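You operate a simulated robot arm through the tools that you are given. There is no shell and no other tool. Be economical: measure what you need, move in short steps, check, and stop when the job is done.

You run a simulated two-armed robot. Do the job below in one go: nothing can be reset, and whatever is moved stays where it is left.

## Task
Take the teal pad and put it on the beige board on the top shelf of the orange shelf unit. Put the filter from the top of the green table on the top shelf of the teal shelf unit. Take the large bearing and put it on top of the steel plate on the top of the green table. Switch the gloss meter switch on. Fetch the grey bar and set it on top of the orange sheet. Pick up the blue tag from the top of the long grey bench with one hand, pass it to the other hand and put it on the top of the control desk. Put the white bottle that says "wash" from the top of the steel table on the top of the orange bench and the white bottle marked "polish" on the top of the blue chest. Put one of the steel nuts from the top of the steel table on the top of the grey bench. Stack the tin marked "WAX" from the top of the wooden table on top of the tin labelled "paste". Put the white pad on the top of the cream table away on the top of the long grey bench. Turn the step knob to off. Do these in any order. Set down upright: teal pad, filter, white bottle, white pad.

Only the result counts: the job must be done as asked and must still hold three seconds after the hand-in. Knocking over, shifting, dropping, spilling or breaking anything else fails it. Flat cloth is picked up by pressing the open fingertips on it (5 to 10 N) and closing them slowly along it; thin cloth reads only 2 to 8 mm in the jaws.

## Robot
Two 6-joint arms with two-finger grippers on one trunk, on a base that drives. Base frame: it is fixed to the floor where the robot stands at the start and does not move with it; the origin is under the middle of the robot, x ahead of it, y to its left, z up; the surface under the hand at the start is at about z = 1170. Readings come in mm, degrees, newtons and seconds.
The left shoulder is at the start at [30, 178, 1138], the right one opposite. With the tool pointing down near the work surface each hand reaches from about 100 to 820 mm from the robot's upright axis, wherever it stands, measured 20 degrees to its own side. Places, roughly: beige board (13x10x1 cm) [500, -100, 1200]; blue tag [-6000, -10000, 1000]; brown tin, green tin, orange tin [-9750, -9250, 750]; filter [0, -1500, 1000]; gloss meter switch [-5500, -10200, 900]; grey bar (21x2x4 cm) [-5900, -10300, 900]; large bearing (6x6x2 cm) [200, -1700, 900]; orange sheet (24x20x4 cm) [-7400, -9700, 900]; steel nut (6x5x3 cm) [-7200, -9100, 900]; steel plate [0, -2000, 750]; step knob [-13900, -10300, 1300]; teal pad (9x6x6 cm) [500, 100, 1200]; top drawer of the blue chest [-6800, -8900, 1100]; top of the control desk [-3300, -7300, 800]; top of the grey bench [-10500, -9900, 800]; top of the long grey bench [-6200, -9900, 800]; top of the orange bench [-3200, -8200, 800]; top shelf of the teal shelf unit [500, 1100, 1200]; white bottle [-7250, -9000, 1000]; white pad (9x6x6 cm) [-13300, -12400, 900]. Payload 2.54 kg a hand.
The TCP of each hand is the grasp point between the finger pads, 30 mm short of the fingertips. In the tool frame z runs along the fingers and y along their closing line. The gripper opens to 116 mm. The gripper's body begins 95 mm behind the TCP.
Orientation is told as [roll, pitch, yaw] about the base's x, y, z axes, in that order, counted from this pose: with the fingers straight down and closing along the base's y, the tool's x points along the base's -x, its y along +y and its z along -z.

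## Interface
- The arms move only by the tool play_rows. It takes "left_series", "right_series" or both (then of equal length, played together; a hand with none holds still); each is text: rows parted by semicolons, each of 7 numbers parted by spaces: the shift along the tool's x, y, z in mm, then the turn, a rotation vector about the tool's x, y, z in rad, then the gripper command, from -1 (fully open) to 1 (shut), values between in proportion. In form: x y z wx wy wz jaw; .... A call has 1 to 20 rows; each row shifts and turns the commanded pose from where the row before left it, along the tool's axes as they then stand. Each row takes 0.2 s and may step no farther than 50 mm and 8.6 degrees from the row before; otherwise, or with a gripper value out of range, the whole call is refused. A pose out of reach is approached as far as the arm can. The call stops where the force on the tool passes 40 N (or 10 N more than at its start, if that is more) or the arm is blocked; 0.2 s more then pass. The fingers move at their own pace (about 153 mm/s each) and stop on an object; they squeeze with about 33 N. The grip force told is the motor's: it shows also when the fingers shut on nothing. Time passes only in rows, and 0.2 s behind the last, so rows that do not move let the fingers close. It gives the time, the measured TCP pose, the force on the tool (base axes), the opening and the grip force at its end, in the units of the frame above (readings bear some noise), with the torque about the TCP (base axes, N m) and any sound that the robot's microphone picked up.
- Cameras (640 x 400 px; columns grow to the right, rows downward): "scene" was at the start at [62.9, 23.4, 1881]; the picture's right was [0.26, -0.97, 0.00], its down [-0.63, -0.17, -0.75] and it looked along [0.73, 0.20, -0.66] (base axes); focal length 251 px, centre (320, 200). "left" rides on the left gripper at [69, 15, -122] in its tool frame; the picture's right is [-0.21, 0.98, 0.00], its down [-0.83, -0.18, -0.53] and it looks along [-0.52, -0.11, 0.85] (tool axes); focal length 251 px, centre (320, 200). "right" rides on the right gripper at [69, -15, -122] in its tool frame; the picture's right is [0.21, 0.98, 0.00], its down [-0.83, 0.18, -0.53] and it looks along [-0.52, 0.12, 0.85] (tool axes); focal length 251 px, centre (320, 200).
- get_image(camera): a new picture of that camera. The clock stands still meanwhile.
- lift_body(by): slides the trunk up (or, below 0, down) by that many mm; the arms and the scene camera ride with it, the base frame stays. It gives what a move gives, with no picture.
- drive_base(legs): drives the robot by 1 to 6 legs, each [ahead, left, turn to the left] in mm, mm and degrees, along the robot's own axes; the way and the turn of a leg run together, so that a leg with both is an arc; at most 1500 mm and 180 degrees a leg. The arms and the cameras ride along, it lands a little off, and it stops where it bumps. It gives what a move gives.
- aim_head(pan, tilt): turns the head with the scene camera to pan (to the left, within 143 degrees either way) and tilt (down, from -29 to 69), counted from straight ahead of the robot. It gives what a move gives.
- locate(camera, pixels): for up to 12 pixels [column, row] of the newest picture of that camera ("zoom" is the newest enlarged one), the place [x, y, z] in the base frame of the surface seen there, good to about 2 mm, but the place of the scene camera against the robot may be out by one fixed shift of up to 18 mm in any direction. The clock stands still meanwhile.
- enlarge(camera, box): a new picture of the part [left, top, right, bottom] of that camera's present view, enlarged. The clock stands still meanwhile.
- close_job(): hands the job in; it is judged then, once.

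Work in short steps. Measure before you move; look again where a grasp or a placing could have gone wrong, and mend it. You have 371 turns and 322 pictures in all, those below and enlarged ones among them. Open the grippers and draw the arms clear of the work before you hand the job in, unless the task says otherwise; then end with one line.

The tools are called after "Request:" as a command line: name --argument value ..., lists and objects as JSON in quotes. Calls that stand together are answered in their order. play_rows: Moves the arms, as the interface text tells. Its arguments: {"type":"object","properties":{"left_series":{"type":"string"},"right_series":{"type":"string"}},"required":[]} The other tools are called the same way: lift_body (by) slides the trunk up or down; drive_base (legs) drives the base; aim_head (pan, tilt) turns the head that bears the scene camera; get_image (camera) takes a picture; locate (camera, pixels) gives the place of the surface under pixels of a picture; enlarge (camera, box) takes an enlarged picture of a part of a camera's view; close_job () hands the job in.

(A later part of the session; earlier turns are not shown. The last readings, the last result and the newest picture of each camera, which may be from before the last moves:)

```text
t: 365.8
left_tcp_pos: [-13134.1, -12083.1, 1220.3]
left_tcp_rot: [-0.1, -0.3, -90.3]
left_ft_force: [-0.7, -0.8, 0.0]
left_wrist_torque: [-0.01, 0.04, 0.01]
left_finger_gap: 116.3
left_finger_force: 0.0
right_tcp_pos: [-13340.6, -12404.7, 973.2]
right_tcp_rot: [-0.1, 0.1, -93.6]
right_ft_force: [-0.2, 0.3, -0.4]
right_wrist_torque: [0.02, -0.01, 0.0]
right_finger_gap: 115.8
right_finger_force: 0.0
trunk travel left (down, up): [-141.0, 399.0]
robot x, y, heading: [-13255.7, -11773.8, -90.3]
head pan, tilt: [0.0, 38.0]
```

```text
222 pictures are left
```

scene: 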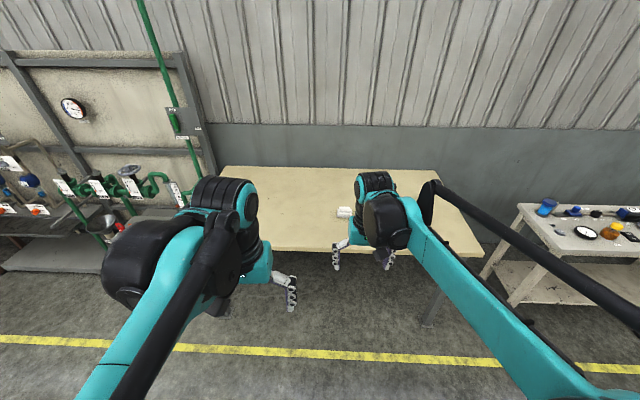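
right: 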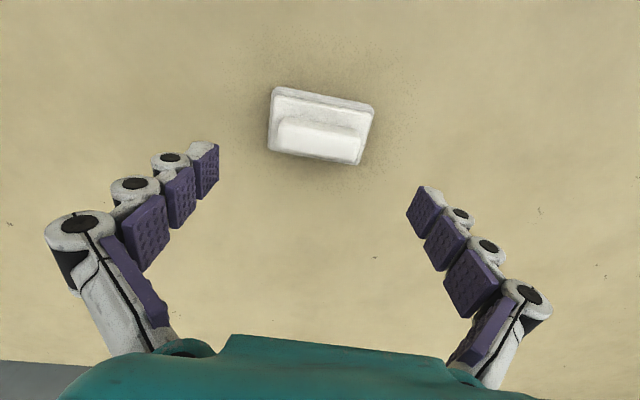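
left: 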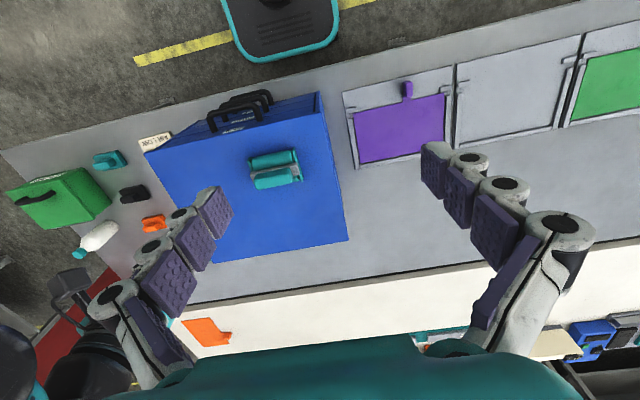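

Well aligned. I descend to z≈894, close gently and lift.

Request:
play_rows --right_series "0 0 40 0 0 0 -1; 0 0 39 0 0 0 -1; 0 0 0 0 0 0 -0.6; 0 0 0 0 0 0 0; 0 0 0 0 0 0 0.4; 0 0 0 0 0 0 0.4"

Request:
play_rows --right_series "0 0 -15 0 0 0 0.4; 0 0 -20 0 0 0 0.4; 0 0 -20 0 0 0 0.4; 0 0 0 0 0 0 0.4"

Request:
get_image --camera "right"

```text
t: 367.2
left_tcp_pos: [-13134.3, -12080.5, 1219.3]
left_tcp_rot: [-0.1, -0.4, -90.3]
left_ft_force: [-0.1, 0.1, 0.9]
left_wrist_torque: [-0.03, 0.01, -0.02]
left_finger_gap: 116.0
left_finger_force: 0.1
right_tcp_pos: [-13341.0, -12405.1, 897.0]
right_tcp_rot: [-0.2, -0.1, -93.5]
right_ft_force: [-2.6, -5.6, 29.0]
right_wrist_torque: [-0.06, 0.01, 0.14]
right_finger_gap: 81.6
right_finger_force: 32.9
trunk travel left (down, up): [-141.0, 399.0]
robot x, y, heading: [-13254.2, -11770.3, -90.4]
head pan, tilt: [0.0, 38.0]
```

```text
t: 368.2
left_tcp_pos: [-13133.7, -12082.2, 1220.0]
left_tcp_rot: [0.1, -0.3, -90.3]
left_ft_force: [0.1, -1.1, -0.6]
left_wrist_torque: [0.01, 0.06, 0.01]
left_finger_gap: 116.0
left_finger_force: 0.0
right_tcp_pos: [-13340.7, -12404.9, 949.2]
right_tcp_rot: [-0.1, 0.1, -93.6]
right_ft_force: [0.6, 0.4, -1.9]
right_wrist_torque: [0.0, -0.02, -0.01]
right_finger_gap: 81.1
right_finger_force: 32.4
trunk travel left (down, up): [-141.0, 399.0]
robot x, y, heading: [-13253.5, -11772.5, -90.2]
head pan, tilt: [0.0, 38.0]
```

```text
221 pictures are left
```

right: 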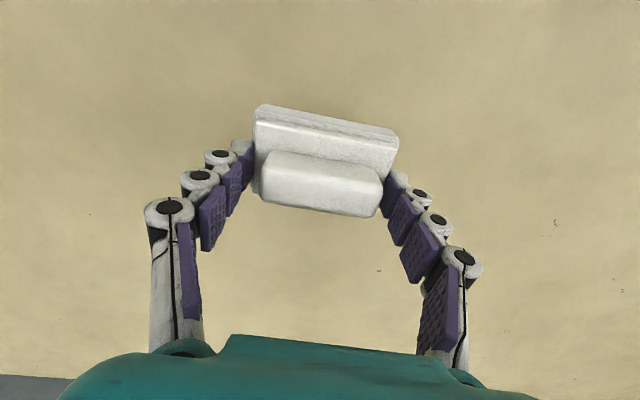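

The pad is lifted. I check it is level.

Request:
locate --camera "right" --pixels '[[285, 175], [360, 185], [285, 160], [360, 172], [270, 115], [385, 140], [280, 195], [355, 205]]'

```text
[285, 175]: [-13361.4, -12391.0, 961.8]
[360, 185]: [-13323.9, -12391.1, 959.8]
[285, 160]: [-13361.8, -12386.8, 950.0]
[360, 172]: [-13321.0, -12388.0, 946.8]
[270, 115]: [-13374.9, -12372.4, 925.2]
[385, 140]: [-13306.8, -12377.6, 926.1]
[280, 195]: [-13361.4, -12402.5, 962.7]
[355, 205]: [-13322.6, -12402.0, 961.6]
```

The pad is level. I raise the trunk, draw the hands in, back into the corridor and face +x.

Request:
lift_body --by 200

Request:
play_rows --right_series "45 0 0 0 0 0 0.4; 45 0 0 0 0 0 0.4; 45 0 0 0 0 0 0.4; 45 0 0 0 0 0 0.4; 45 0 0 0 0 0 0.4; 45 0 0 0 0 0 0.4; 0 0 0 0 0 0 0.4"

Request:
drive_base --legs '[[-670, 0, 0], [0, 0, 90.3]]'

Request:
aim_head --pan 0 --tilt 15

Request:
get_image --camera "scene"

```text
t: 370.4
left_tcp_pos: [-13135.0, -12082.2, 1418.6]
left_tcp_rot: [0.1, -0.3, -90.3]
left_ft_force: [-0.5, 0.1, 0.1]
left_wrist_torque: [0.02, -0.03, 0.02]
left_finger_gap: 115.9
left_finger_force: 0.0
right_tcp_pos: [-13341.8, -12403.5, 1148.5]
right_tcp_rot: [-0.1, 0.1, -93.6]
right_ft_force: [0.1, -0.3, -0.4]
right_wrist_torque: [0.02, -0.02, -0.01]
right_finger_gap: 81.2
right_finger_force: 33.0
trunk travel left (down, up): [-341.0, 199.0]
robot x, y, heading: [-13254.2, -11771.7, -90.3]
head pan, tilt: [0.0, 38.0]
```

```text
t: 372.0
left_tcp_pos: [-13135.0, -12082.6, 1418.9]
left_tcp_rot: [0.0, -0.3, -90.3]
left_ft_force: [0.5, 0.7, -0.3]
left_wrist_torque: [0.05, 0.0, -0.02]
left_finger_gap: 116.0
left_finger_force: 0.1
right_tcp_pos: [-13324.3, -12137.5, 1146.3]
right_tcp_rot: [-0.1, 0.2, -93.6]
right_ft_force: [-0.7, 0.0, -1.5]
right_wrist_torque: [0.01, 0.0, -0.03]
right_finger_gap: 81.1
right_finger_force: 32.8
trunk travel left (down, up): [-341.0, 199.0]
robot x, y, heading: [-13248.5, -11770.2, -90.3]
head pan, tilt: [0.0, 38.0]
```

```text
t: 379.5
left_tcp_pos: [-12940.2, -10975.1, 1419.9]
left_tcp_rot: [0.0, -0.4, 0.2]
left_ft_force: [-0.1, -0.2, 0.9]
left_wrist_torque: [0.01, 0.03, 0.0]
left_finger_gap: 116.2
left_finger_force: 0.0
right_tcp_pos: [-12885.4, -11164.4, 1146.8]
right_tcp_rot: [-0.1, 0.1, -3.1]
right_ft_force: [0.4, 0.3, -0.5]
right_wrist_torque: [-0.01, 0.02, 0.05]
right_finger_gap: 81.2
right_finger_force: 32.7
trunk travel left (down, up): [-341.0, 199.0]
robot x, y, heading: [-13251.7, -11097.3, 0.1]
head pan, tilt: [0.0, 38.0]
```

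```text
t: 380.4
left_tcp_pos: [-12940.6, -10975.1, 1419.0]
left_tcp_rot: [0.0, -0.3, 0.2]
left_ft_force: [0.0, -0.1, 0.1]
left_wrist_torque: [0.01, 0.0, -0.01]
left_finger_gap: 115.9
left_finger_force: 0.1
right_tcp_pos: [-12884.5, -11165.1, 1147.5]
right_tcp_rot: [0.0, 0.1, -3.0]
right_ft_force: [0.0, -0.2, -0.1]
right_wrist_torque: [0.04, 0.01, 0.02]
right_finger_gap: 81.0
right_finger_force: 33.0
trunk travel left (down, up): [-341.0, 199.0]
robot x, y, heading: [-13251.6, -11094.5, 0.3]
head pan, tilt: [0.0, 15.0]
```

```text
220 pictures are left
```

scene: 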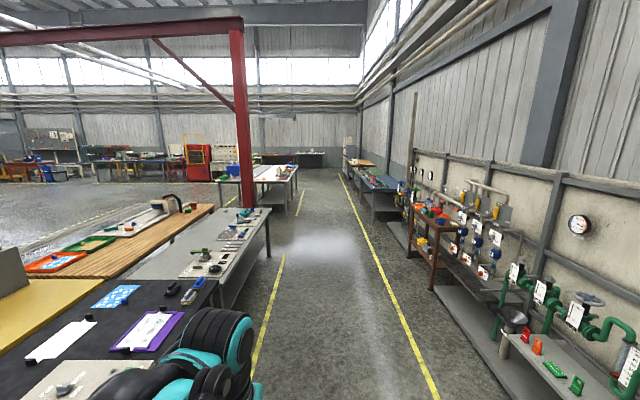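

The corridor is clear. I drive ahead about 5.4 m.

Request:
drive_base --legs '[[1500, 0, 0], [1500, 0, 0], [1500, 0, 0], [900, 0, 0]]'

Request:
aim_head --pan 15 --tilt 18

Request:
get_image --camera "scene"

```text
t: 406.0
left_tcp_pos: [-7600.9, -10693.6, 1418.9]
left_tcp_rot: [0.2, -0.2, 4.3]
left_ft_force: [0.3, -0.6, -0.1]
left_wrist_torque: [-0.04, 0.0, -0.02]
left_finger_gap: 115.9
left_finger_force: 0.1
right_tcp_pos: [-7531.8, -10879.3, 1146.5]
right_tcp_rot: [0.0, 0.1, 1.1]
right_ft_force: [0.3, 0.1, -0.4]
right_wrist_torque: [-0.06, 0.02, 0.0]
right_finger_gap: 81.3
right_finger_force: 32.9
trunk travel left (down, up): [-341.0, 199.0]
robot x, y, heading: [-7901.9, -10837.0, 4.5]
head pan, tilt: [0.0, 15.0]
```

```text
t: 406.8
left_tcp_pos: [-7600.2, -10693.1, 1420.7]
left_tcp_rot: [0.1, -0.4, 4.2]
left_ft_force: [-1.2, 0.0, 0.3]
left_wrist_torque: [-0.04, 0.01, -0.03]
left_finger_gap: 115.8
left_finger_force: 0.1
right_tcp_pos: [-7531.6, -10877.9, 1146.1]
right_tcp_rot: [-0.1, 0.1, 1.1]
right_ft_force: [-0.3, -0.8, -0.8]
right_wrist_torque: [-0.02, -0.01, -0.01]
right_finger_gap: 80.9
right_finger_force: 32.5
trunk travel left (down, up): [-341.0, 199.0]
robot x, y, heading: [-7903.3, -10835.1, 4.3]
head pan, tilt: [15.0, 18.0]
```

```text
219 pictures are left
```

scene: 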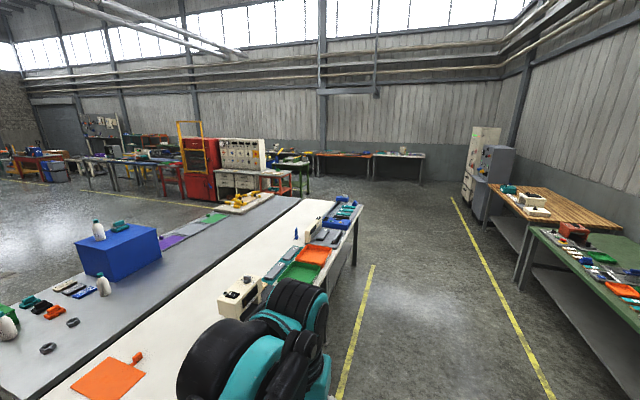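

I've drifted left a bit. I measure the bench's rear edge and enlarge the bench.

Request:
locate --camera "scene" --pixels '[[357, 218], [352, 260], [330, 275], [296, 233], [310, 256], [300, 275], [345, 212], [240, 293], [105, 378], [240, 320]]'

Request:
enlarge --camera "scene" --box '[200, 180, 380, 330]'

```text
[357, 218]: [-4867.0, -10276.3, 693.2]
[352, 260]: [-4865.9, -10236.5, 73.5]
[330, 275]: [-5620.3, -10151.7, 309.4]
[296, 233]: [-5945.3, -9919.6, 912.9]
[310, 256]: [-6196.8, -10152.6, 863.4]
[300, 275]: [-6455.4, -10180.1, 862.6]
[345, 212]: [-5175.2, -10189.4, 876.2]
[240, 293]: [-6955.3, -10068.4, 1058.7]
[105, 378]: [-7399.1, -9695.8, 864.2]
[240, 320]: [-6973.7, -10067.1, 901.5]
```

```text
2.67 times, centred on (290, 255) of scene
```

zoom: 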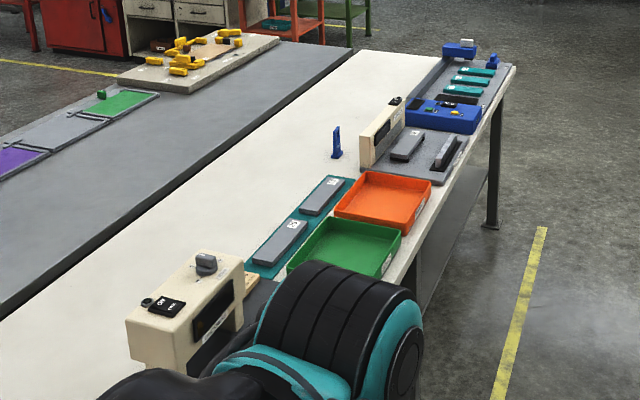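

I straighten, drive to x≈-5950 and turn to face the bench (+y).

Request:
drive_base --legs '[[0, 0, -4.4], [1450, -50, 0], [450, 0, 0], [0, 0, 90]]'

Request:
aim_head --pan 0 --tilt 42

Request:
get_image --camera "scene"

```text
t: 420.7
left_tcp_pos: [-6103.7, -10624.8, 1419.9]
left_tcp_rot: [0.0, -0.3, 88.0]
left_ft_force: [0.4, -0.6, -0.7]
left_wrist_torque: [0.0, 0.01, 0.0]
left_finger_gap: 116.1
left_finger_force: 0.0
right_tcp_pos: [-5912.2, -10576.2, 1147.2]
right_tcp_rot: [-0.1, 0.1, 84.7]
right_ft_force: [0.1, 0.5, -0.5]
right_wrist_torque: [-0.04, 0.01, 0.01]
right_finger_gap: 80.9
right_finger_force: 32.6
trunk travel left (down, up): [-341.0, 199.0]
robot x, y, heading: [-5995.5, -10939.1, 88.2]
head pan, tilt: [15.0, 18.0]
```

```text
t: 421.6
left_tcp_pos: [-6103.5, -10624.4, 1419.7]
left_tcp_rot: [0.0, -0.3, 88.0]
left_ft_force: [0.3, 0.9, -0.5]
left_wrist_torque: [-0.02, -0.06, 0.0]
left_finger_gap: 115.8
left_finger_force: 0.0
right_tcp_pos: [-5911.1, -10576.5, 1147.3]
right_tcp_rot: [-0.1, 0.0, 84.7]
right_ft_force: [-0.3, -0.2, -0.2]
right_wrist_torque: [-0.03, -0.01, -0.01]
right_finger_gap: 81.0
right_finger_force: 33.2
trunk travel left (down, up): [-341.0, 199.0]
robot x, y, heading: [-5994.2, -10940.8, 88.1]
head pan, tilt: [0.0, 42.0]
```

```text
217 pictures are left
```

scene: 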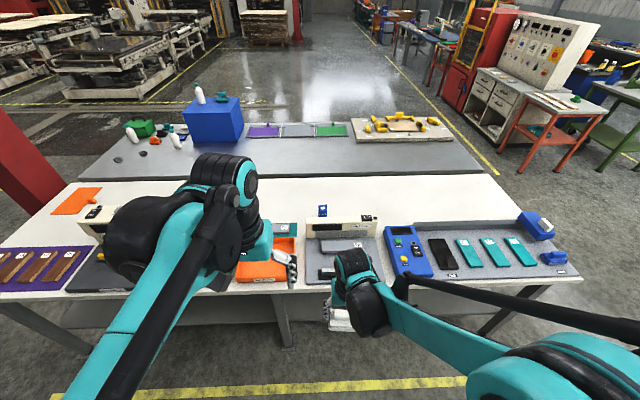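

I enlarge the middle and measure.

Request:
enlarge --camera "scene" --box '[270, 195, 470, 300]'

Request:
locate --camera "scene" --pixels '[[320, 290], [322, 211], [350, 208], [290, 205], [414, 245], [345, 245], [325, 275], [340, 205], [440, 215], [578, 281], [280, 212], [500, 200]]'

```text
3.20 times, centred on (370, 248) of scene
```

zoom: 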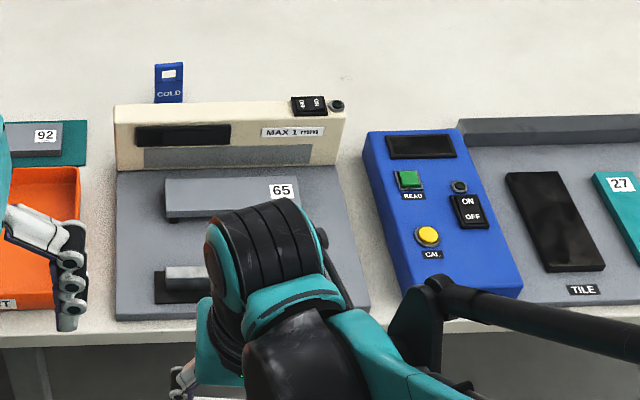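

```text
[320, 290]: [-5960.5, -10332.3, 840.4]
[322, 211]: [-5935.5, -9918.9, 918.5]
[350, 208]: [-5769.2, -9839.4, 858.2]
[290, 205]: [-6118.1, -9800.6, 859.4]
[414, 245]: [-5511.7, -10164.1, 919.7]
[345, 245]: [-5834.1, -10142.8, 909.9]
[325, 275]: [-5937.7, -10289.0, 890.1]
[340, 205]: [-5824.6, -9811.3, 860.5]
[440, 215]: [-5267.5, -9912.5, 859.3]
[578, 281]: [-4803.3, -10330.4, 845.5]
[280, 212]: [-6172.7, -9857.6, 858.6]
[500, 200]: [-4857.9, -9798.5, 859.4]
```

Bench near edge y≈-10330, top ≈850. The area behind the fixtures at about (-5700,-9900) is free for the white pad. I move in.

Request:
drive_base --legs '[[0, 0, 1.8], [0, -190, 0], [290, 0, 0]]'

Request:
get_image --camera "right"

Request:
get_image --camera "left"

```text
t: 425.1
left_tcp_pos: [-5930.4, -10331.7, 1419.1]
left_tcp_rot: [0.2, -0.2, 90.2]
left_ft_force: [-0.9, 0.4, 0.1]
left_wrist_torque: [-0.03, 0.01, 0.01]
left_finger_gap: 116.0
left_finger_force: 0.0
right_tcp_pos: [-5738.6, -10277.5, 1147.5]
right_tcp_rot: [-0.1, 0.1, 87.0]
right_ft_force: [-0.4, 0.5, -1.7]
right_wrist_torque: [-0.01, -0.06, -0.02]
right_finger_gap: 81.0
right_finger_force: 32.5
trunk travel left (down, up): [-341.0, 199.0]
robot x, y, heading: [-5804.7, -10643.8, 90.2]
head pan, tilt: [0.0, 42.0]
```

```text
215 pictures are left
```

right: 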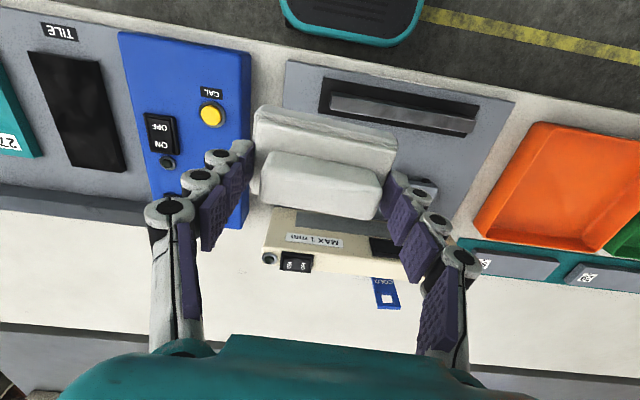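

```text
214 pictures are left
```

left: 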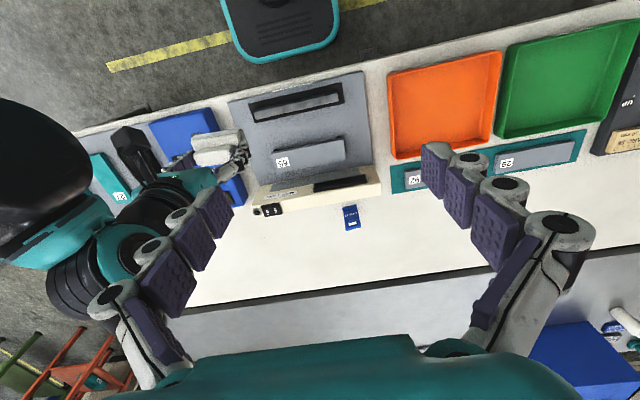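

I measure with the left camera: bench, tag, cream block, slot bar.

Request:
locate --camera "left" --pixels '[[300, 240], [250, 270], [420, 240], [351, 210], [350, 228], [270, 195], [375, 180], [268, 213], [377, 208], [252, 110], [342, 92], [310, 160]]'

Request:
enlarge --camera "left" --box '[230, 70, 400, 250]'

```text
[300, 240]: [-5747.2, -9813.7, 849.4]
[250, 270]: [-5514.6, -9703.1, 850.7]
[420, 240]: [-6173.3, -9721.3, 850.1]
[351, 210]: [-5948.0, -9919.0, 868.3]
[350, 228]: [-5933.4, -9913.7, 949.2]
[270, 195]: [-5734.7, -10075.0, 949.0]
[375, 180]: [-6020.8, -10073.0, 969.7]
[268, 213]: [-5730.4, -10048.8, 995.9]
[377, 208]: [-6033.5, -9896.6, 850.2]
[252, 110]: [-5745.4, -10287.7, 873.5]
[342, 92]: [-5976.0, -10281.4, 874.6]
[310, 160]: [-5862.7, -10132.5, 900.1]
```

```text
2.22 times, centred on (315, 160) of left
```

zoom: 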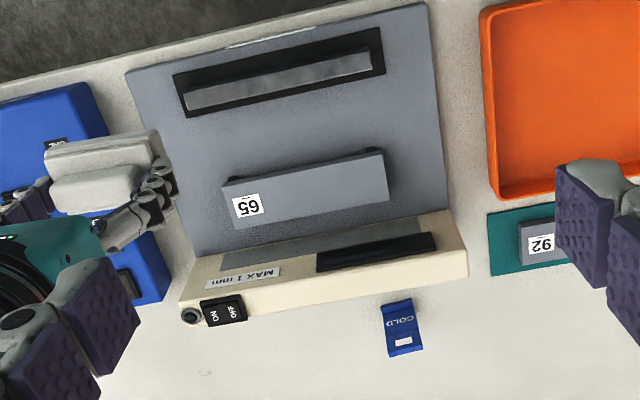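

The tag "COLD" stands at (-5940,-9917), top 950. I carry the white pad over to about (-5660,-9890).

Request:
play_rows --right_series "-43.4 -6.5 0 0 0 0 0.4; -43.4 -6.5 0 0 0 0 0.4; -43.4 -6.5 0 0 0 0 0.4; -43.4 -6.5 0 0 0 0 0.4; -43.4 -6.5 0 0 0 0 0.4; -43.4 -6.5 0 0 0 0 0.4; -43.4 -6.5 0 0 0 0 0.4; -43.4 -6.5 0 0 0 0 0.4; -43.4 -6.5 0 0 0 0 0.4; 0 0 0 0 0 0 0.4"

Request:
get_image --camera "right"

```text
t: 427.3
left_tcp_pos: [-5929.9, -10334.4, 1420.5]
left_tcp_rot: [0.0, -0.4, 90.3]
left_ft_force: [0.7, -0.3, 0.6]
left_wrist_torque: [0.02, 0.02, 0.01]
left_finger_gap: 115.9
left_finger_force: 0.2
right_tcp_pos: [-5662.8, -9891.5, 1149.3]
right_tcp_rot: [-0.1, 0.1, 87.0]
right_ft_force: [-0.3, -0.3, -0.4]
right_wrist_torque: [0.03, -0.01, 0.0]
right_finger_gap: 81.2
right_finger_force: 33.5
trunk travel left (down, up): [-341.0, 199.0]
robot x, y, heading: [-5806.3, -10641.5, 90.3]
head pan, tilt: [0.0, 42.0]
```

```text
212 pictures are left
```

right: 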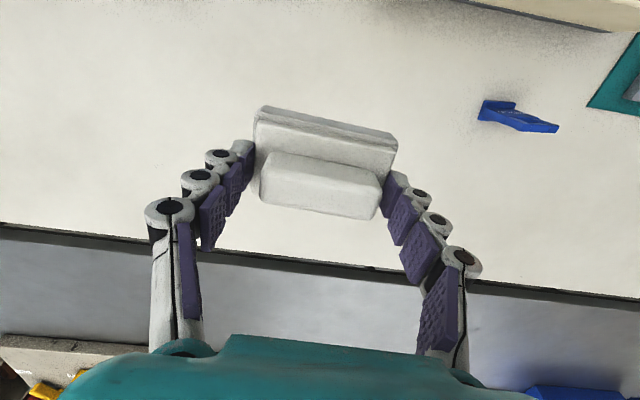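

The spot is free. I lower the trunk 200 mm, then the hand to 6 mm above contact.

Request:
lift_body --by -200

Request:
play_rows --right_series "0 0 20 0 0 0 0.4; 0 0 20 0 0 0 0.4; 0 0 5 0 0 0 0.4; 0 0 0 0 0 0 0.4"

```text
t: 429.5
left_tcp_pos: [-5929.4, -10332.9, 1218.9]
left_tcp_rot: [0.1, -0.3, 90.4]
left_ft_force: [-0.2, 0.6, -0.5]
left_wrist_torque: [0.0, -0.01, -0.03]
left_finger_gap: 116.3
left_finger_force: 0.1
right_tcp_pos: [-5663.9, -9890.4, 947.8]
right_tcp_rot: [-0.1, 0.1, 87.0]
right_ft_force: [0.8, 0.3, -0.9]
right_wrist_torque: [0.01, 0.0, -0.01]
right_finger_gap: 81.3
right_finger_force: 32.5
trunk travel left (down, up): [-141.0, 399.0]
robot x, y, heading: [-5808.5, -10643.7, 90.2]
head pan, tilt: [0.0, 42.0]
```

```text
t: 430.5
left_tcp_pos: [-5930.1, -10332.1, 1219.2]
left_tcp_rot: [0.2, -0.4, 90.2]
left_ft_force: [-0.6, -0.3, 0.8]
left_wrist_torque: [0.0, 0.01, 0.03]
left_finger_gap: 116.0
left_finger_force: 0.0
right_tcp_pos: [-5663.4, -9890.6, 903.6]
right_tcp_rot: [0.0, 0.1, 87.0]
right_ft_force: [0.2, 0.1, -0.9]
right_wrist_torque: [0.0, 0.01, 0.05]
right_finger_gap: 81.1
right_finger_force: 32.8
trunk travel left (down, up): [-141.0, 399.0]
robot x, y, heading: [-5807.5, -10641.2, 90.4]
head pan, tilt: [0.0, 42.0]
```

Request:
play_rows --right_series "0 0 3 0 0 0 0.4; 0 0 2 0 0 0 0.4; 0 0 1.5 0 0 0 0.4; 0 0 0 0 0 0 0.4"

```text
t: 431.5
left_tcp_pos: [-5930.7, -10333.2, 1219.2]
left_tcp_rot: [0.0, -0.3, 90.3]
left_ft_force: [-0.7, 0.4, 0.3]
left_wrist_torque: [0.01, 0.0, -0.01]
left_finger_gap: 116.1
left_finger_force: 0.0
right_tcp_pos: [-5662.1, -9889.8, 895.5]
right_tcp_rot: [0.0, 0.1, 87.0]
right_ft_force: [0.2, -0.3, -0.7]
right_wrist_torque: [0.02, 0.01, -0.02]
right_finger_gap: 81.1
right_finger_force: 33.1
trunk travel left (down, up): [-141.0, 399.0]
robot x, y, heading: [-5807.2, -10640.5, 90.2]
head pan, tilt: [0.0, 42.0]
```

No contact yet; I creep on.

Request:
play_rows --right_series "0 0 1.5 0 0 0 0.4; 0 0 1.5 0 0 0 0.4; 0 0 0 0 0 0 0.4"

```text
t: 432.3
left_tcp_pos: [-5930.5, -10334.9, 1220.9]
left_tcp_rot: [0.0, -0.4, 90.3]
left_ft_force: [0.2, -0.2, 0.2]
left_wrist_torque: [0.0, 0.01, 0.0]
left_finger_gap: 116.1
left_finger_force: 0.2
right_tcp_pos: [-5662.7, -9890.1, 895.3]
right_tcp_rot: [0.0, -0.1, 87.0]
right_ft_force: [2.8, 13.2, 28.7]
right_wrist_torque: [0.17, 0.11, -0.05]
right_finger_gap: 81.1
right_finger_force: 33.4
trunk travel left (down, up): [-141.0, 399.0]
robot x, y, heading: [-5808.5, -10639.3, 90.2]
head pan, tilt: [0.0, 42.0]
```

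Contact. I open, rise and look.

Request:
play_rows --right_series "0 0 -1 0 0 0 0; 0 0 0 0 0 0 -0.8; 0 0 0 0 0 0 -1; 0 0 -30 0 0 0 -1; 0 0 -45 0 0 0 -1; 0 0 -45 0 0 0 -1; 0 0 -45 0 0 0 -1; 45 0 0 0 0 0 -1; 45 0 0 0 0 0 -1; 45 0 0 0 0 0 -1; 45 0 0 0 0 0 -1; 45 0 0 0 0 0 -1; 45 0 0 0 0 0 -1; 0 0 0 0 0 0 -1"

Request:
get_image --camera "right"

```text
t: 435.3
left_tcp_pos: [-5930.2, -10331.5, 1219.3]
left_tcp_rot: [0.0, -0.2, 90.3]
left_ft_force: [1.1, 0.5, -0.2]
left_wrist_torque: [-0.04, -0.01, 0.0]
left_finger_gap: 116.1
left_finger_force: 0.0
right_tcp_pos: [-5677.9, -10158.4, 1058.3]
right_tcp_rot: [-0.2, 0.1, 86.9]
right_ft_force: [-0.2, 0.2, 0.2]
right_wrist_torque: [0.0, 0.03, 0.01]
right_finger_gap: 116.1
right_finger_force: 0.0
trunk travel left (down, up): [-141.0, 399.0]
robot x, y, heading: [-5807.6, -10643.4, 90.3]
head pan, tilt: [0.0, 42.0]
```

```text
211 pictures are left
```

right: 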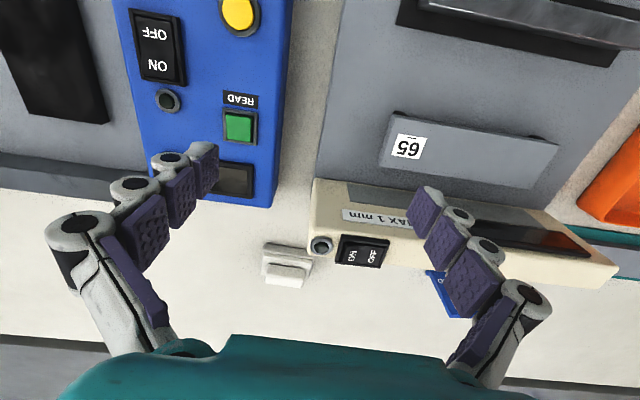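

The pad stands fine. Now the gloss meter's rocker at (157,48): I enlarge and measure it.

Request:
enlarge --camera "right" --box '[115, 0, 215, 120]'

Request:
locate --camera "right" --pixels '[[158, 66], [155, 33], [157, 50], [160, 80], [152, 18], [200, 60], [238, 90], [167, 100]]'

```text
3.33 times, centred on (165, 60) of right
```

zoom: 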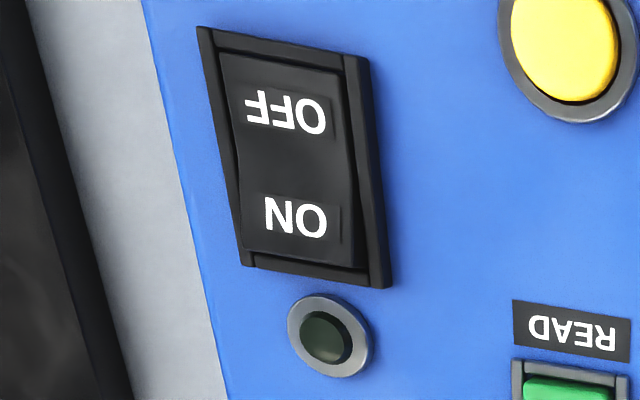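

```text
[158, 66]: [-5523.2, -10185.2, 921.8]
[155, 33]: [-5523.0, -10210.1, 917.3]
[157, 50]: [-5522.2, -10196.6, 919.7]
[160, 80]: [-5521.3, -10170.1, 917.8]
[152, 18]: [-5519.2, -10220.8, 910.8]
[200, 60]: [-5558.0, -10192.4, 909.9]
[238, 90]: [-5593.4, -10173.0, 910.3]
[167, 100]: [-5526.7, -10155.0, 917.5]
```

The lamp is dark; the ON half, at about (-5522,-10178, z 921), stands up. I close the right fingers and bring the tips above it.

Request:
play_rows --right_series "2.7 -39.2 0 0 0 0 1; 2.7 -39.2 0 0 0 0 1; 2.7 -39.2 0 0 0 0 1; 2.7 -39.2 0 0 0 -0.055 1; 0 0 35 0 0 0 1; 0 0 40 0 0 0 1; 0 0 0 0 0 0 1"

Request:
get_image --camera "right"

```text
t: 436.9
left_tcp_pos: [-5931.3, -10333.3, 1219.9]
left_tcp_rot: [0.0, -0.4, 90.3]
left_ft_force: [0.7, 0.4, -0.6]
left_wrist_torque: [0.04, 0.01, 0.0]
left_finger_gap: 116.1
left_finger_force: 0.0
right_tcp_pos: [-5522.2, -10180.6, 984.9]
right_tcp_rot: [-0.1, 0.0, 90.2]
right_ft_force: [-1.4, -0.2, 0.8]
right_wrist_torque: [0.03, 0.01, 0.04]
right_finger_gap: 0.0
right_finger_force: 29.0
trunk travel left (down, up): [-141.0, 399.0]
robot x, y, heading: [-5810.1, -10641.0, 90.1]
head pan, tilt: [0.0, 42.0]
```

```text
209 pictures are left
```

right: 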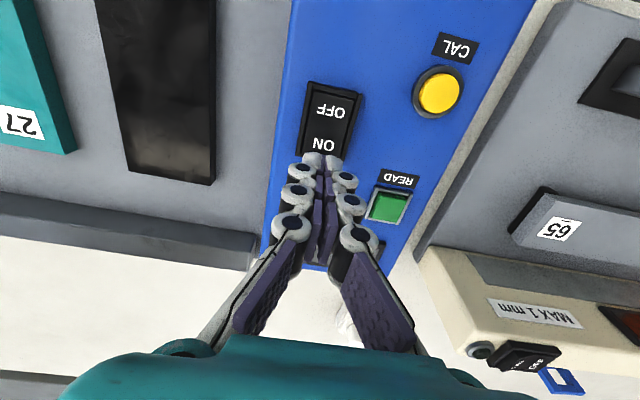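

In place. I move 2 mm forward and press down stepwise.

Request:
play_rows --right_series "-2 0 20 0 0 0 1; 0 0 10 0 0 0 1; 0 0 3 0 0 0 1; 0 0 2 0 0 0 1; 0 0 2 0 0 0 1; 0 0 0 0 0 0 1"

```text
t: 438.3
left_tcp_pos: [-5929.7, -10332.4, 1220.2]
left_tcp_rot: [0.0, -0.4, 90.3]
left_ft_force: [-0.1, 0.3, -0.3]
left_wrist_torque: [0.03, 0.0, 0.01]
left_finger_gap: 116.0
left_finger_force: 0.1
right_tcp_pos: [-5520.3, -10176.8, 947.4]
right_tcp_rot: [-0.2, 0.1, 90.2]
right_ft_force: [0.2, 0.7, -0.3]
right_wrist_torque: [0.03, 0.0, 0.0]
right_finger_gap: 0.0
right_finger_force: 28.5
trunk travel left (down, up): [-141.0, 399.0]
robot x, y, heading: [-5806.1, -10640.5, 90.5]
head pan, tilt: [0.0, 42.0]
```

Request:
play_rows --right_series "0 0 2 0 0 0 1; 0 0 2 0 0 0 1; 0 0 2 0 0 0 1; 0 0 0 0 0 0 1"

Request:
get_image --camera "right"

```text
t: 438.9
left_tcp_pos: [-5931.0, -10334.8, 1219.6]
left_tcp_rot: [0.0, -0.4, 90.3]
left_ft_force: [0.4, -0.3, 0.0]
left_wrist_torque: [0.03, 0.0, 0.0]
left_finger_gap: 116.0
left_finger_force: 0.2
right_tcp_pos: [-5522.0, -10178.3, 946.6]
right_tcp_rot: [-0.3, 0.0, 90.1]
right_ft_force: [-0.4, -1.7, 26.4]
right_wrist_torque: [-0.32, 0.03, -0.02]
right_finger_gap: 5.9
right_finger_force: 28.4
trunk travel left (down, up): [-141.0, 399.0]
robot x, y, heading: [-5808.0, -10641.4, 90.2]
head pan, tilt: [0.0, 42.0]
stopped in row 3 (right hand): the force on the tool passed its limit at 46 N (the readings are from after the stop); the commanded pose is now the measured one
```

```text
208 pictures are left
```

right: 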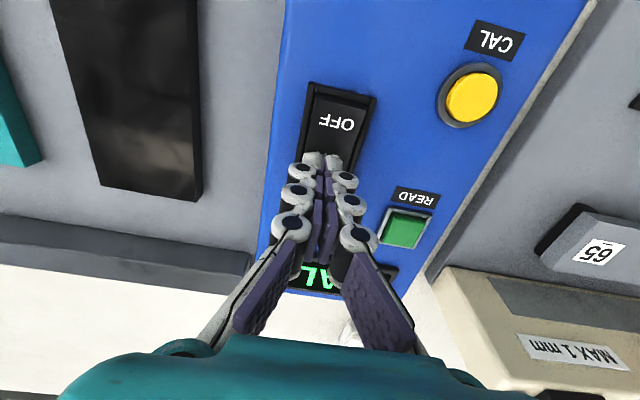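

The display is lit: switched on. I rise and check the lamp.

Request:
play_rows --right_series "0 0 -30 0 0 0 1; 0 0 -45 0 0 0 0; 0 0 -45 0 0 0 0; 40 0 0 0 0 0 0; 40 0 0 0 0 0 0; 40 0 0 0 0 0 0; 0 0 0 0 0 0 0"

Request:
get_image --camera "right"

```text
t: 440.5
left_tcp_pos: [-5928.6, -10330.7, 1219.9]
left_tcp_rot: [0.2, -0.3, 90.3]
left_ft_force: [0.3, 0.3, -0.3]
left_wrist_torque: [0.01, 0.02, -0.01]
left_finger_gap: 116.1
left_finger_force: 0.1
right_tcp_pos: [-5520.6, -10294.8, 1063.6]
right_tcp_rot: [-0.2, 0.0, 90.2]
right_ft_force: [0.6, 0.8, -0.3]
right_wrist_torque: [-0.04, -0.01, -0.03]
right_finger_gap: 58.3
right_finger_force: 0.1
trunk travel left (down, up): [-141.0, 399.0]
robot x, y, heading: [-5807.8, -10642.7, 90.5]
head pan, tilt: [0.0, 42.0]
```

```text
207 pictures are left
```

right: 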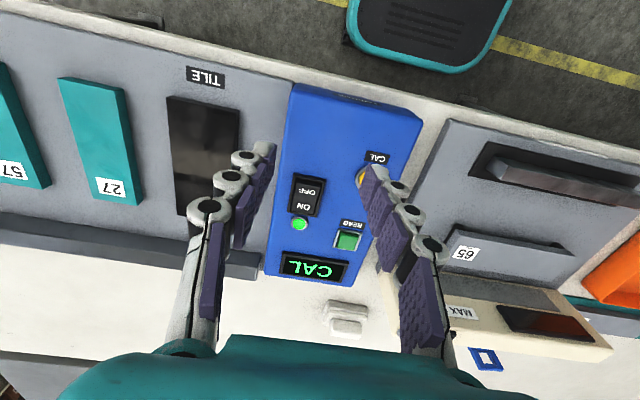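

The lamp is green. Next the grey bar in the slot near (-5860,-10285); I look with the left camera.

Request:
play_rows --left_series "40 0 0 0 0 0 -0.5; 40 0 0 0 0 0 -0.5; 40 0 0 0 0 0 -0.5; 0 -30 0 0 0 0 -0.5; 0 -30 0 0 0 0 -0.5"

Request:
get_image --camera "left"

```text
t: 441.7
left_tcp_pos: [-5867.8, -10452.6, 1219.5]
left_tcp_rot: [0.1, -0.4, 90.4]
left_ft_force: [0.8, 0.5, 0.3]
left_wrist_torque: [0.02, -0.01, 0.03]
left_finger_gap: 87.0
left_finger_force: 0.1
right_tcp_pos: [-5520.7, -10295.4, 1064.5]
right_tcp_rot: [-0.2, 0.0, 90.2]
right_ft_force: [0.6, -0.4, 0.5]
right_wrist_torque: [0.01, -0.01, 0.03]
right_finger_gap: 57.9
right_finger_force: 0.0
trunk travel left (down, up): [-141.0, 399.0]
robot x, y, heading: [-5806.9, -10639.6, 90.3]
head pan, tilt: [0.0, 42.0]
```

```text
206 pictures are left
```

left: 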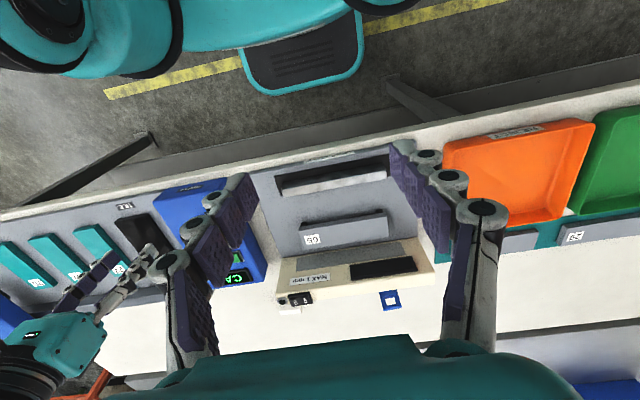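

Request:
enlarge --camera "left" --box '[250, 140, 440, 260]'

Request:
locate --camera "zoom" --pixels '[[125, 140], [460, 75], [460, 95], [130, 175], [300, 110], [300, 130], [170, 280], [470, 250], [470, 215], [110, 160], [300, 175], [80, 120]]'

```text
3.33 times, centred on (345, 200) of left
```

zoom: 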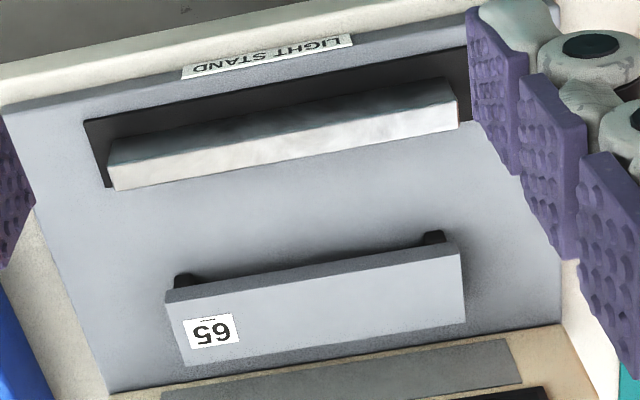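

```text
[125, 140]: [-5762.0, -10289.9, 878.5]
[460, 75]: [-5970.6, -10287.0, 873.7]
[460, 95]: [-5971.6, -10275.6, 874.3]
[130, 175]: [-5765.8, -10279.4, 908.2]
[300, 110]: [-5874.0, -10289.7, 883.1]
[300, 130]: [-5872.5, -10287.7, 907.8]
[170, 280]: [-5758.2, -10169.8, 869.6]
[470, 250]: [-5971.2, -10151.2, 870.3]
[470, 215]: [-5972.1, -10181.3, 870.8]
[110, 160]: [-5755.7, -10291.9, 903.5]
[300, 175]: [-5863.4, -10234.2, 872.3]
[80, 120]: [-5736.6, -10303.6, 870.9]
```

Both slot bar and "65" bar are ~21 cm long. I measure their cross-sections to tell which is 2×4 cm.

Request:
locate --camera "zoom" --pixels '[[320, 272], [320, 285], [320, 300], [320, 320], [320, 336], [320, 345], [300, 105], [300, 120], [300, 140], [300, 155], [300, 165], [435, 238]]'

Request:
enlarge --camera "scene" --box '[260, 200, 420, 320]'

```text
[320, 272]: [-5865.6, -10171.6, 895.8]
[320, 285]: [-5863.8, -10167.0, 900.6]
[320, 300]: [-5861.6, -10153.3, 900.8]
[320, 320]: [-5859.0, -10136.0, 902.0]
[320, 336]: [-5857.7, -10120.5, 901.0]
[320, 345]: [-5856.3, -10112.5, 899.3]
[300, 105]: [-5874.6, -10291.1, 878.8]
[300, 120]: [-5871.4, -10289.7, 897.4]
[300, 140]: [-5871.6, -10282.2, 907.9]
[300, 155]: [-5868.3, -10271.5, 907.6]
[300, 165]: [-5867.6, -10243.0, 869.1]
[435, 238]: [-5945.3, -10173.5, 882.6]
```

```text
3.33 times, centred on (340, 260) of scene
```

zoom: 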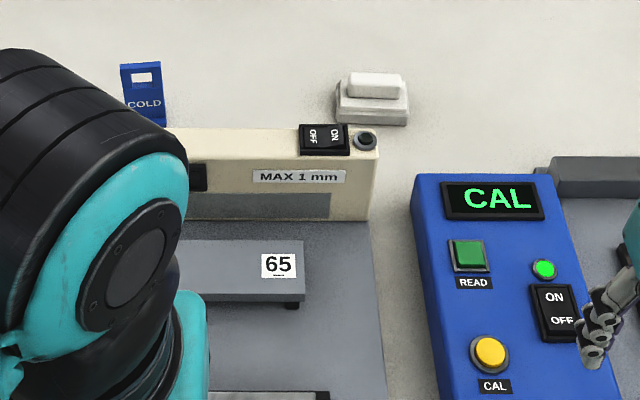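

The slot bar is the 2×4 cm one: centre (-5864,-10280), top 908, running along x. I turn the left hand 90° so it closes along y.

Request:
play_rows --left_series "0 0 0 0 0 0.1425 -0.2; 0 0 0 0 0 0.1425 -0.2; 0 0 0 0 0 0.1425 -0.2; 0 0 0 0 0 0.1425 -0.2; 0 0 0 0 0 0.1425 -0.2; 0 0 0 0 0 0.1425 -0.2; 0 0 0 0 0 0.1425 -0.2; 0 0 0 0 0 0.1425 -0.2; 0 0 0 0 0 0.1425 -0.2; 0 0 0 0 0 0.1425 -0.2; 0 0 0 0 0 0.1425 -0.2; 0 0 0 0 0 0 -0.2"

```text
t: 444.3
left_tcp_pos: [-5868.7, -10453.0, 1219.1]
left_tcp_rot: [0.4, 0.0, 0.5]
left_ft_force: [-0.1, 0.3, -0.1]
left_wrist_torque: [-0.01, 0.01, 0.0]
left_finger_gap: 69.7
left_finger_force: 0.0
right_tcp_pos: [-5520.9, -10295.3, 1064.1]
right_tcp_rot: [-0.3, 0.1, 90.2]
right_ft_force: [0.0, 0.0, 0.0]
right_wrist_torque: [-0.02, 0.0, -0.03]
right_finger_gap: 58.0
right_finger_force: 0.1
trunk travel left (down, up): [-141.0, 399.0]
robot x, y, heading: [-5809.5, -10640.1, 90.3]
head pan, tilt: [0.0, 42.0]
```

Turned without trouble. I move over the bar and partly down, and look.

Request:
play_rows --left_series "-1 43 20 0 0 0 -0.2; -1 43 20 0 0 0 -0.2; -1 43 20 0 0 0 -0.2; -1 43 20 0 0 0 -0.2; 0 0 40 0 0 0 -0.2; 0 0 40 0 0 0 -0.2; 0 0 40 0 0 0 -0.2; 0 0 0 0 0 0 -0.2"

Request:
get_image --camera "left"

```text
t: 446.1
left_tcp_pos: [-5866.3, -10279.5, 1020.8]
left_tcp_rot: [0.3, 0.1, 0.7]
left_ft_force: [-0.8, 0.5, -0.3]
left_wrist_torque: [-0.05, 0.01, -0.01]
left_finger_gap: 69.4
left_finger_force: 0.0
right_tcp_pos: [-5520.4, -10296.6, 1064.0]
right_tcp_rot: [-0.2, 0.0, 90.2]
right_ft_force: [0.1, 0.6, 0.4]
right_wrist_torque: [-0.02, 0.02, 0.0]
right_finger_gap: 58.1
right_finger_force: 0.0
trunk travel left (down, up): [-141.0, 399.0]
robot x, y, heading: [-5804.4, -10644.1, 90.4]
head pan, tilt: [0.0, 42.0]
```

```text
203 pictures are left
```

left: 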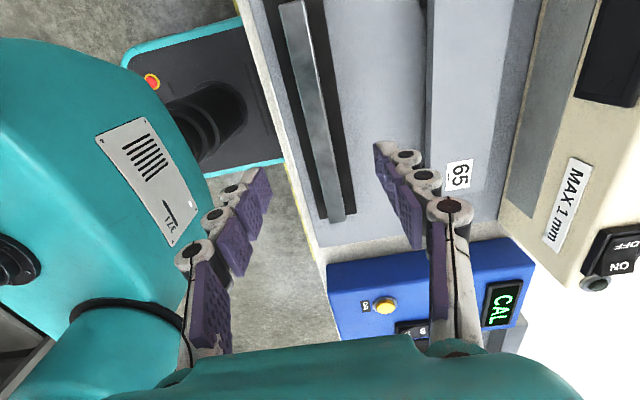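

The bar is aligned with the fingers. I check its centre line.

Request:
locate --camera "left" --pixels '[[300, 100], [318, 100], [309, 100], [290, 5], [336, 215], [325, 150]]'

```text
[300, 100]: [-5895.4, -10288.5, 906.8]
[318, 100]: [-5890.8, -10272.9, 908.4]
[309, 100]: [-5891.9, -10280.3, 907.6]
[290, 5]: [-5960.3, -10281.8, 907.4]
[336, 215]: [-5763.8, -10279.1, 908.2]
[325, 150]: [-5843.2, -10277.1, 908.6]
```

I descend to TCP z 910, close and lift.

Request:
play_rows --left_series "0 -1 40 0 0 0 -0.2; 0 0 40 0 0 0 -0.2; 0 0 31 0 0 0 -0.2; 0 0 0 0 0 0 0.2; 0 0 0 0 0 0 0.7; 0 0 0 0 0 0 0.9; 0 0 0 0 0 0 0.9"

Request:
play_rows --left_series "0 0 -15 0 0 0 0.9; 0 0 -30 0 0 0 0.9; 0 0 -40 0 0 0 0.9; 0 0 0 0 0 0 0.9"

Request:
get_image --camera "left"

```text
t: 447.7
left_tcp_pos: [-5864.7, -10278.6, 909.1]
left_tcp_rot: [0.4, 0.0, 0.7]
left_ft_force: [-0.1, -1.1, -0.4]
left_wrist_torque: [0.0, -0.03, -0.02]
left_finger_gap: 19.4
left_finger_force: 33.2
right_tcp_pos: [-5520.8, -10295.4, 1063.0]
right_tcp_rot: [-0.2, 0.1, 90.2]
right_ft_force: [0.7, 0.3, 0.8]
right_wrist_torque: [-0.05, -0.01, 0.0]
right_finger_gap: 57.9
right_finger_force: 0.1
trunk travel left (down, up): [-141.0, 399.0]
robot x, y, heading: [-5805.7, -10639.0, 90.2]
head pan, tilt: [0.0, 42.0]
```

```text
t: 448.7
left_tcp_pos: [-5866.8, -10279.7, 994.6]
left_tcp_rot: [0.3, 0.1, 0.6]
left_ft_force: [-0.1, 0.6, -3.9]
left_wrist_torque: [0.01, 0.03, -0.01]
left_finger_gap: 19.3
left_finger_force: 33.2
right_tcp_pos: [-5520.5, -10294.9, 1063.3]
right_tcp_rot: [-0.2, 0.0, 90.1]
right_ft_force: [0.1, -0.2, -0.2]
right_wrist_torque: [-0.03, -0.01, 0.04]
right_finger_gap: 57.8
right_finger_force: 0.2
trunk travel left (down, up): [-141.0, 399.0]
robot x, y, heading: [-5804.8, -10641.2, 90.3]
head pan, tilt: [0.0, 42.0]
```

```text
202 pictures are left
```

left: 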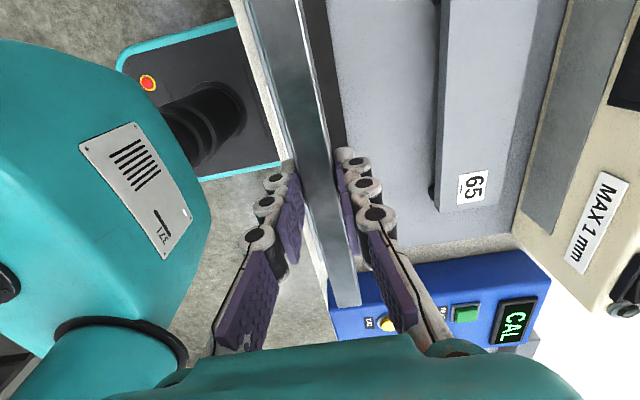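

The bar is held (19 mm). I raise the trunk and drive around to the bench's west end.

Request:
lift_body --by 200

Request:
drive_base --legs '[[-260, 0, 0], [0, 1400, 0], [0, 740, 0], [0, 0, -90.3], [0, 850, 0]]'

Request:
aim_head --pan 15 --tilt 45

Request:
get_image --camera "scene"

```text
t: 450.9
left_tcp_pos: [-5868.1, -10281.3, 1194.2]
left_tcp_rot: [0.3, 0.0, 0.6]
left_ft_force: [-0.2, 0.7, -3.9]
left_wrist_torque: [0.01, -0.01, 0.0]
left_finger_gap: 19.4
left_finger_force: 33.1
right_tcp_pos: [-5520.9, -10295.6, 1263.7]
right_tcp_rot: [-0.1, 0.0, 90.1]
right_ft_force: [-0.3, 0.7, 0.1]
right_wrist_torque: [-0.01, 0.01, -0.03]
right_finger_gap: 57.9
right_finger_force: 0.0
trunk travel left (down, up): [-341.0, 199.0]
robot x, y, heading: [-5806.0, -10642.3, 90.4]
head pan, tilt: [0.0, 42.0]
```

```text
t: 471.0
left_tcp_pos: [-7618.9, -10010.1, 1193.9]
left_tcp_rot: [0.3, 0.1, -88.8]
left_ft_force: [0.6, -0.4, -4.3]
left_wrist_torque: [0.01, 0.0, 0.0]
left_finger_gap: 19.5
left_finger_force: 33.3
right_tcp_pos: [-7631.0, -10355.8, 1264.0]
right_tcp_rot: [-0.2, 0.0, 0.8]
right_ft_force: [0.1, -0.6, -0.3]
right_wrist_torque: [-0.02, 0.0, -0.02]
right_finger_gap: 57.8
right_finger_force: 0.0
trunk travel left (down, up): [-341.0, 199.0]
robot x, y, heading: [-7979.9, -10075.0, 1.1]
head pan, tilt: [0.0, 42.0]
```

```text
t: 471.7
left_tcp_pos: [-7618.9, -10009.3, 1194.3]
left_tcp_rot: [0.3, 0.2, -88.9]
left_ft_force: [-0.8, -0.7, -3.8]
left_wrist_torque: [0.05, 0.01, 0.01]
left_finger_gap: 19.4
left_finger_force: 33.1
right_tcp_pos: [-7630.5, -10355.1, 1264.0]
right_tcp_rot: [-0.2, -0.1, 0.7]
right_ft_force: [-0.7, -0.2, -0.3]
right_wrist_torque: [-0.01, -0.01, 0.01]
right_finger_gap: 58.0
right_finger_force: 0.2
trunk travel left (down, up): [-341.0, 199.0]
robot x, y, heading: [-7985.0, -10072.8, 0.8]
head pan, tilt: [15.0, 45.0]
```

```text
201 pictures are left
```

scene: 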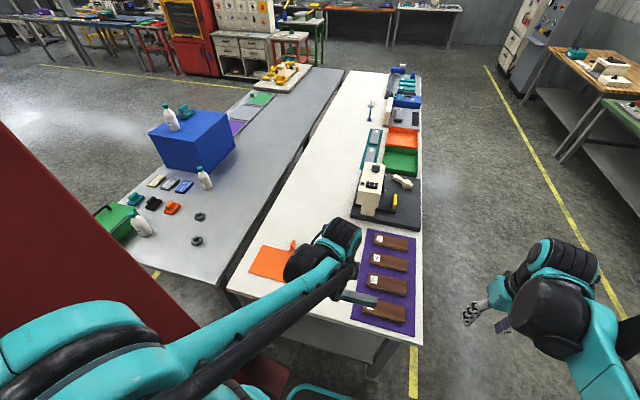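

I measure the sheet's corners and the red column.

Request:
locate --camera "scene" --pixels '[[262, 247], [292, 243], [250, 272], [283, 281], [290, 252], [270, 262], [230, 290], [350, 315], [130, 250], [180, 320]]'

Request:
enlarge --camera "scene" --box '[220, 210, 440, 350]'

Request:
get_image --camera "left"

```text
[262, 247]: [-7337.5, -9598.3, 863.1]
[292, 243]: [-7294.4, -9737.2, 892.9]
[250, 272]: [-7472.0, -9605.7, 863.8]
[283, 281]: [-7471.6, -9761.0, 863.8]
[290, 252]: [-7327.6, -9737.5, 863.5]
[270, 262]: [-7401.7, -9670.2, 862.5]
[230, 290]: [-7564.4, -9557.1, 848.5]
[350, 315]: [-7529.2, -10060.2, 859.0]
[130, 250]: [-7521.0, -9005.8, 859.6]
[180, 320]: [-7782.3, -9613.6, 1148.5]
```

```text
2.86 times, centred on (330, 280) of scene
```

zoom: 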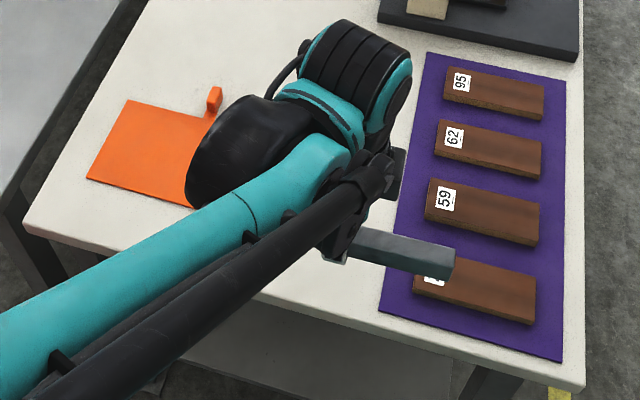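

```text
199 pictures are left
```

left: 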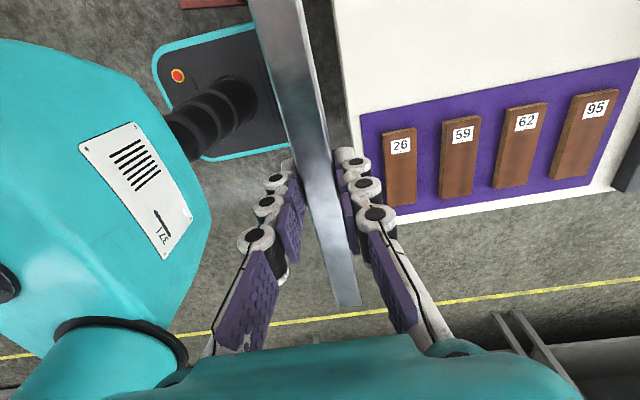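

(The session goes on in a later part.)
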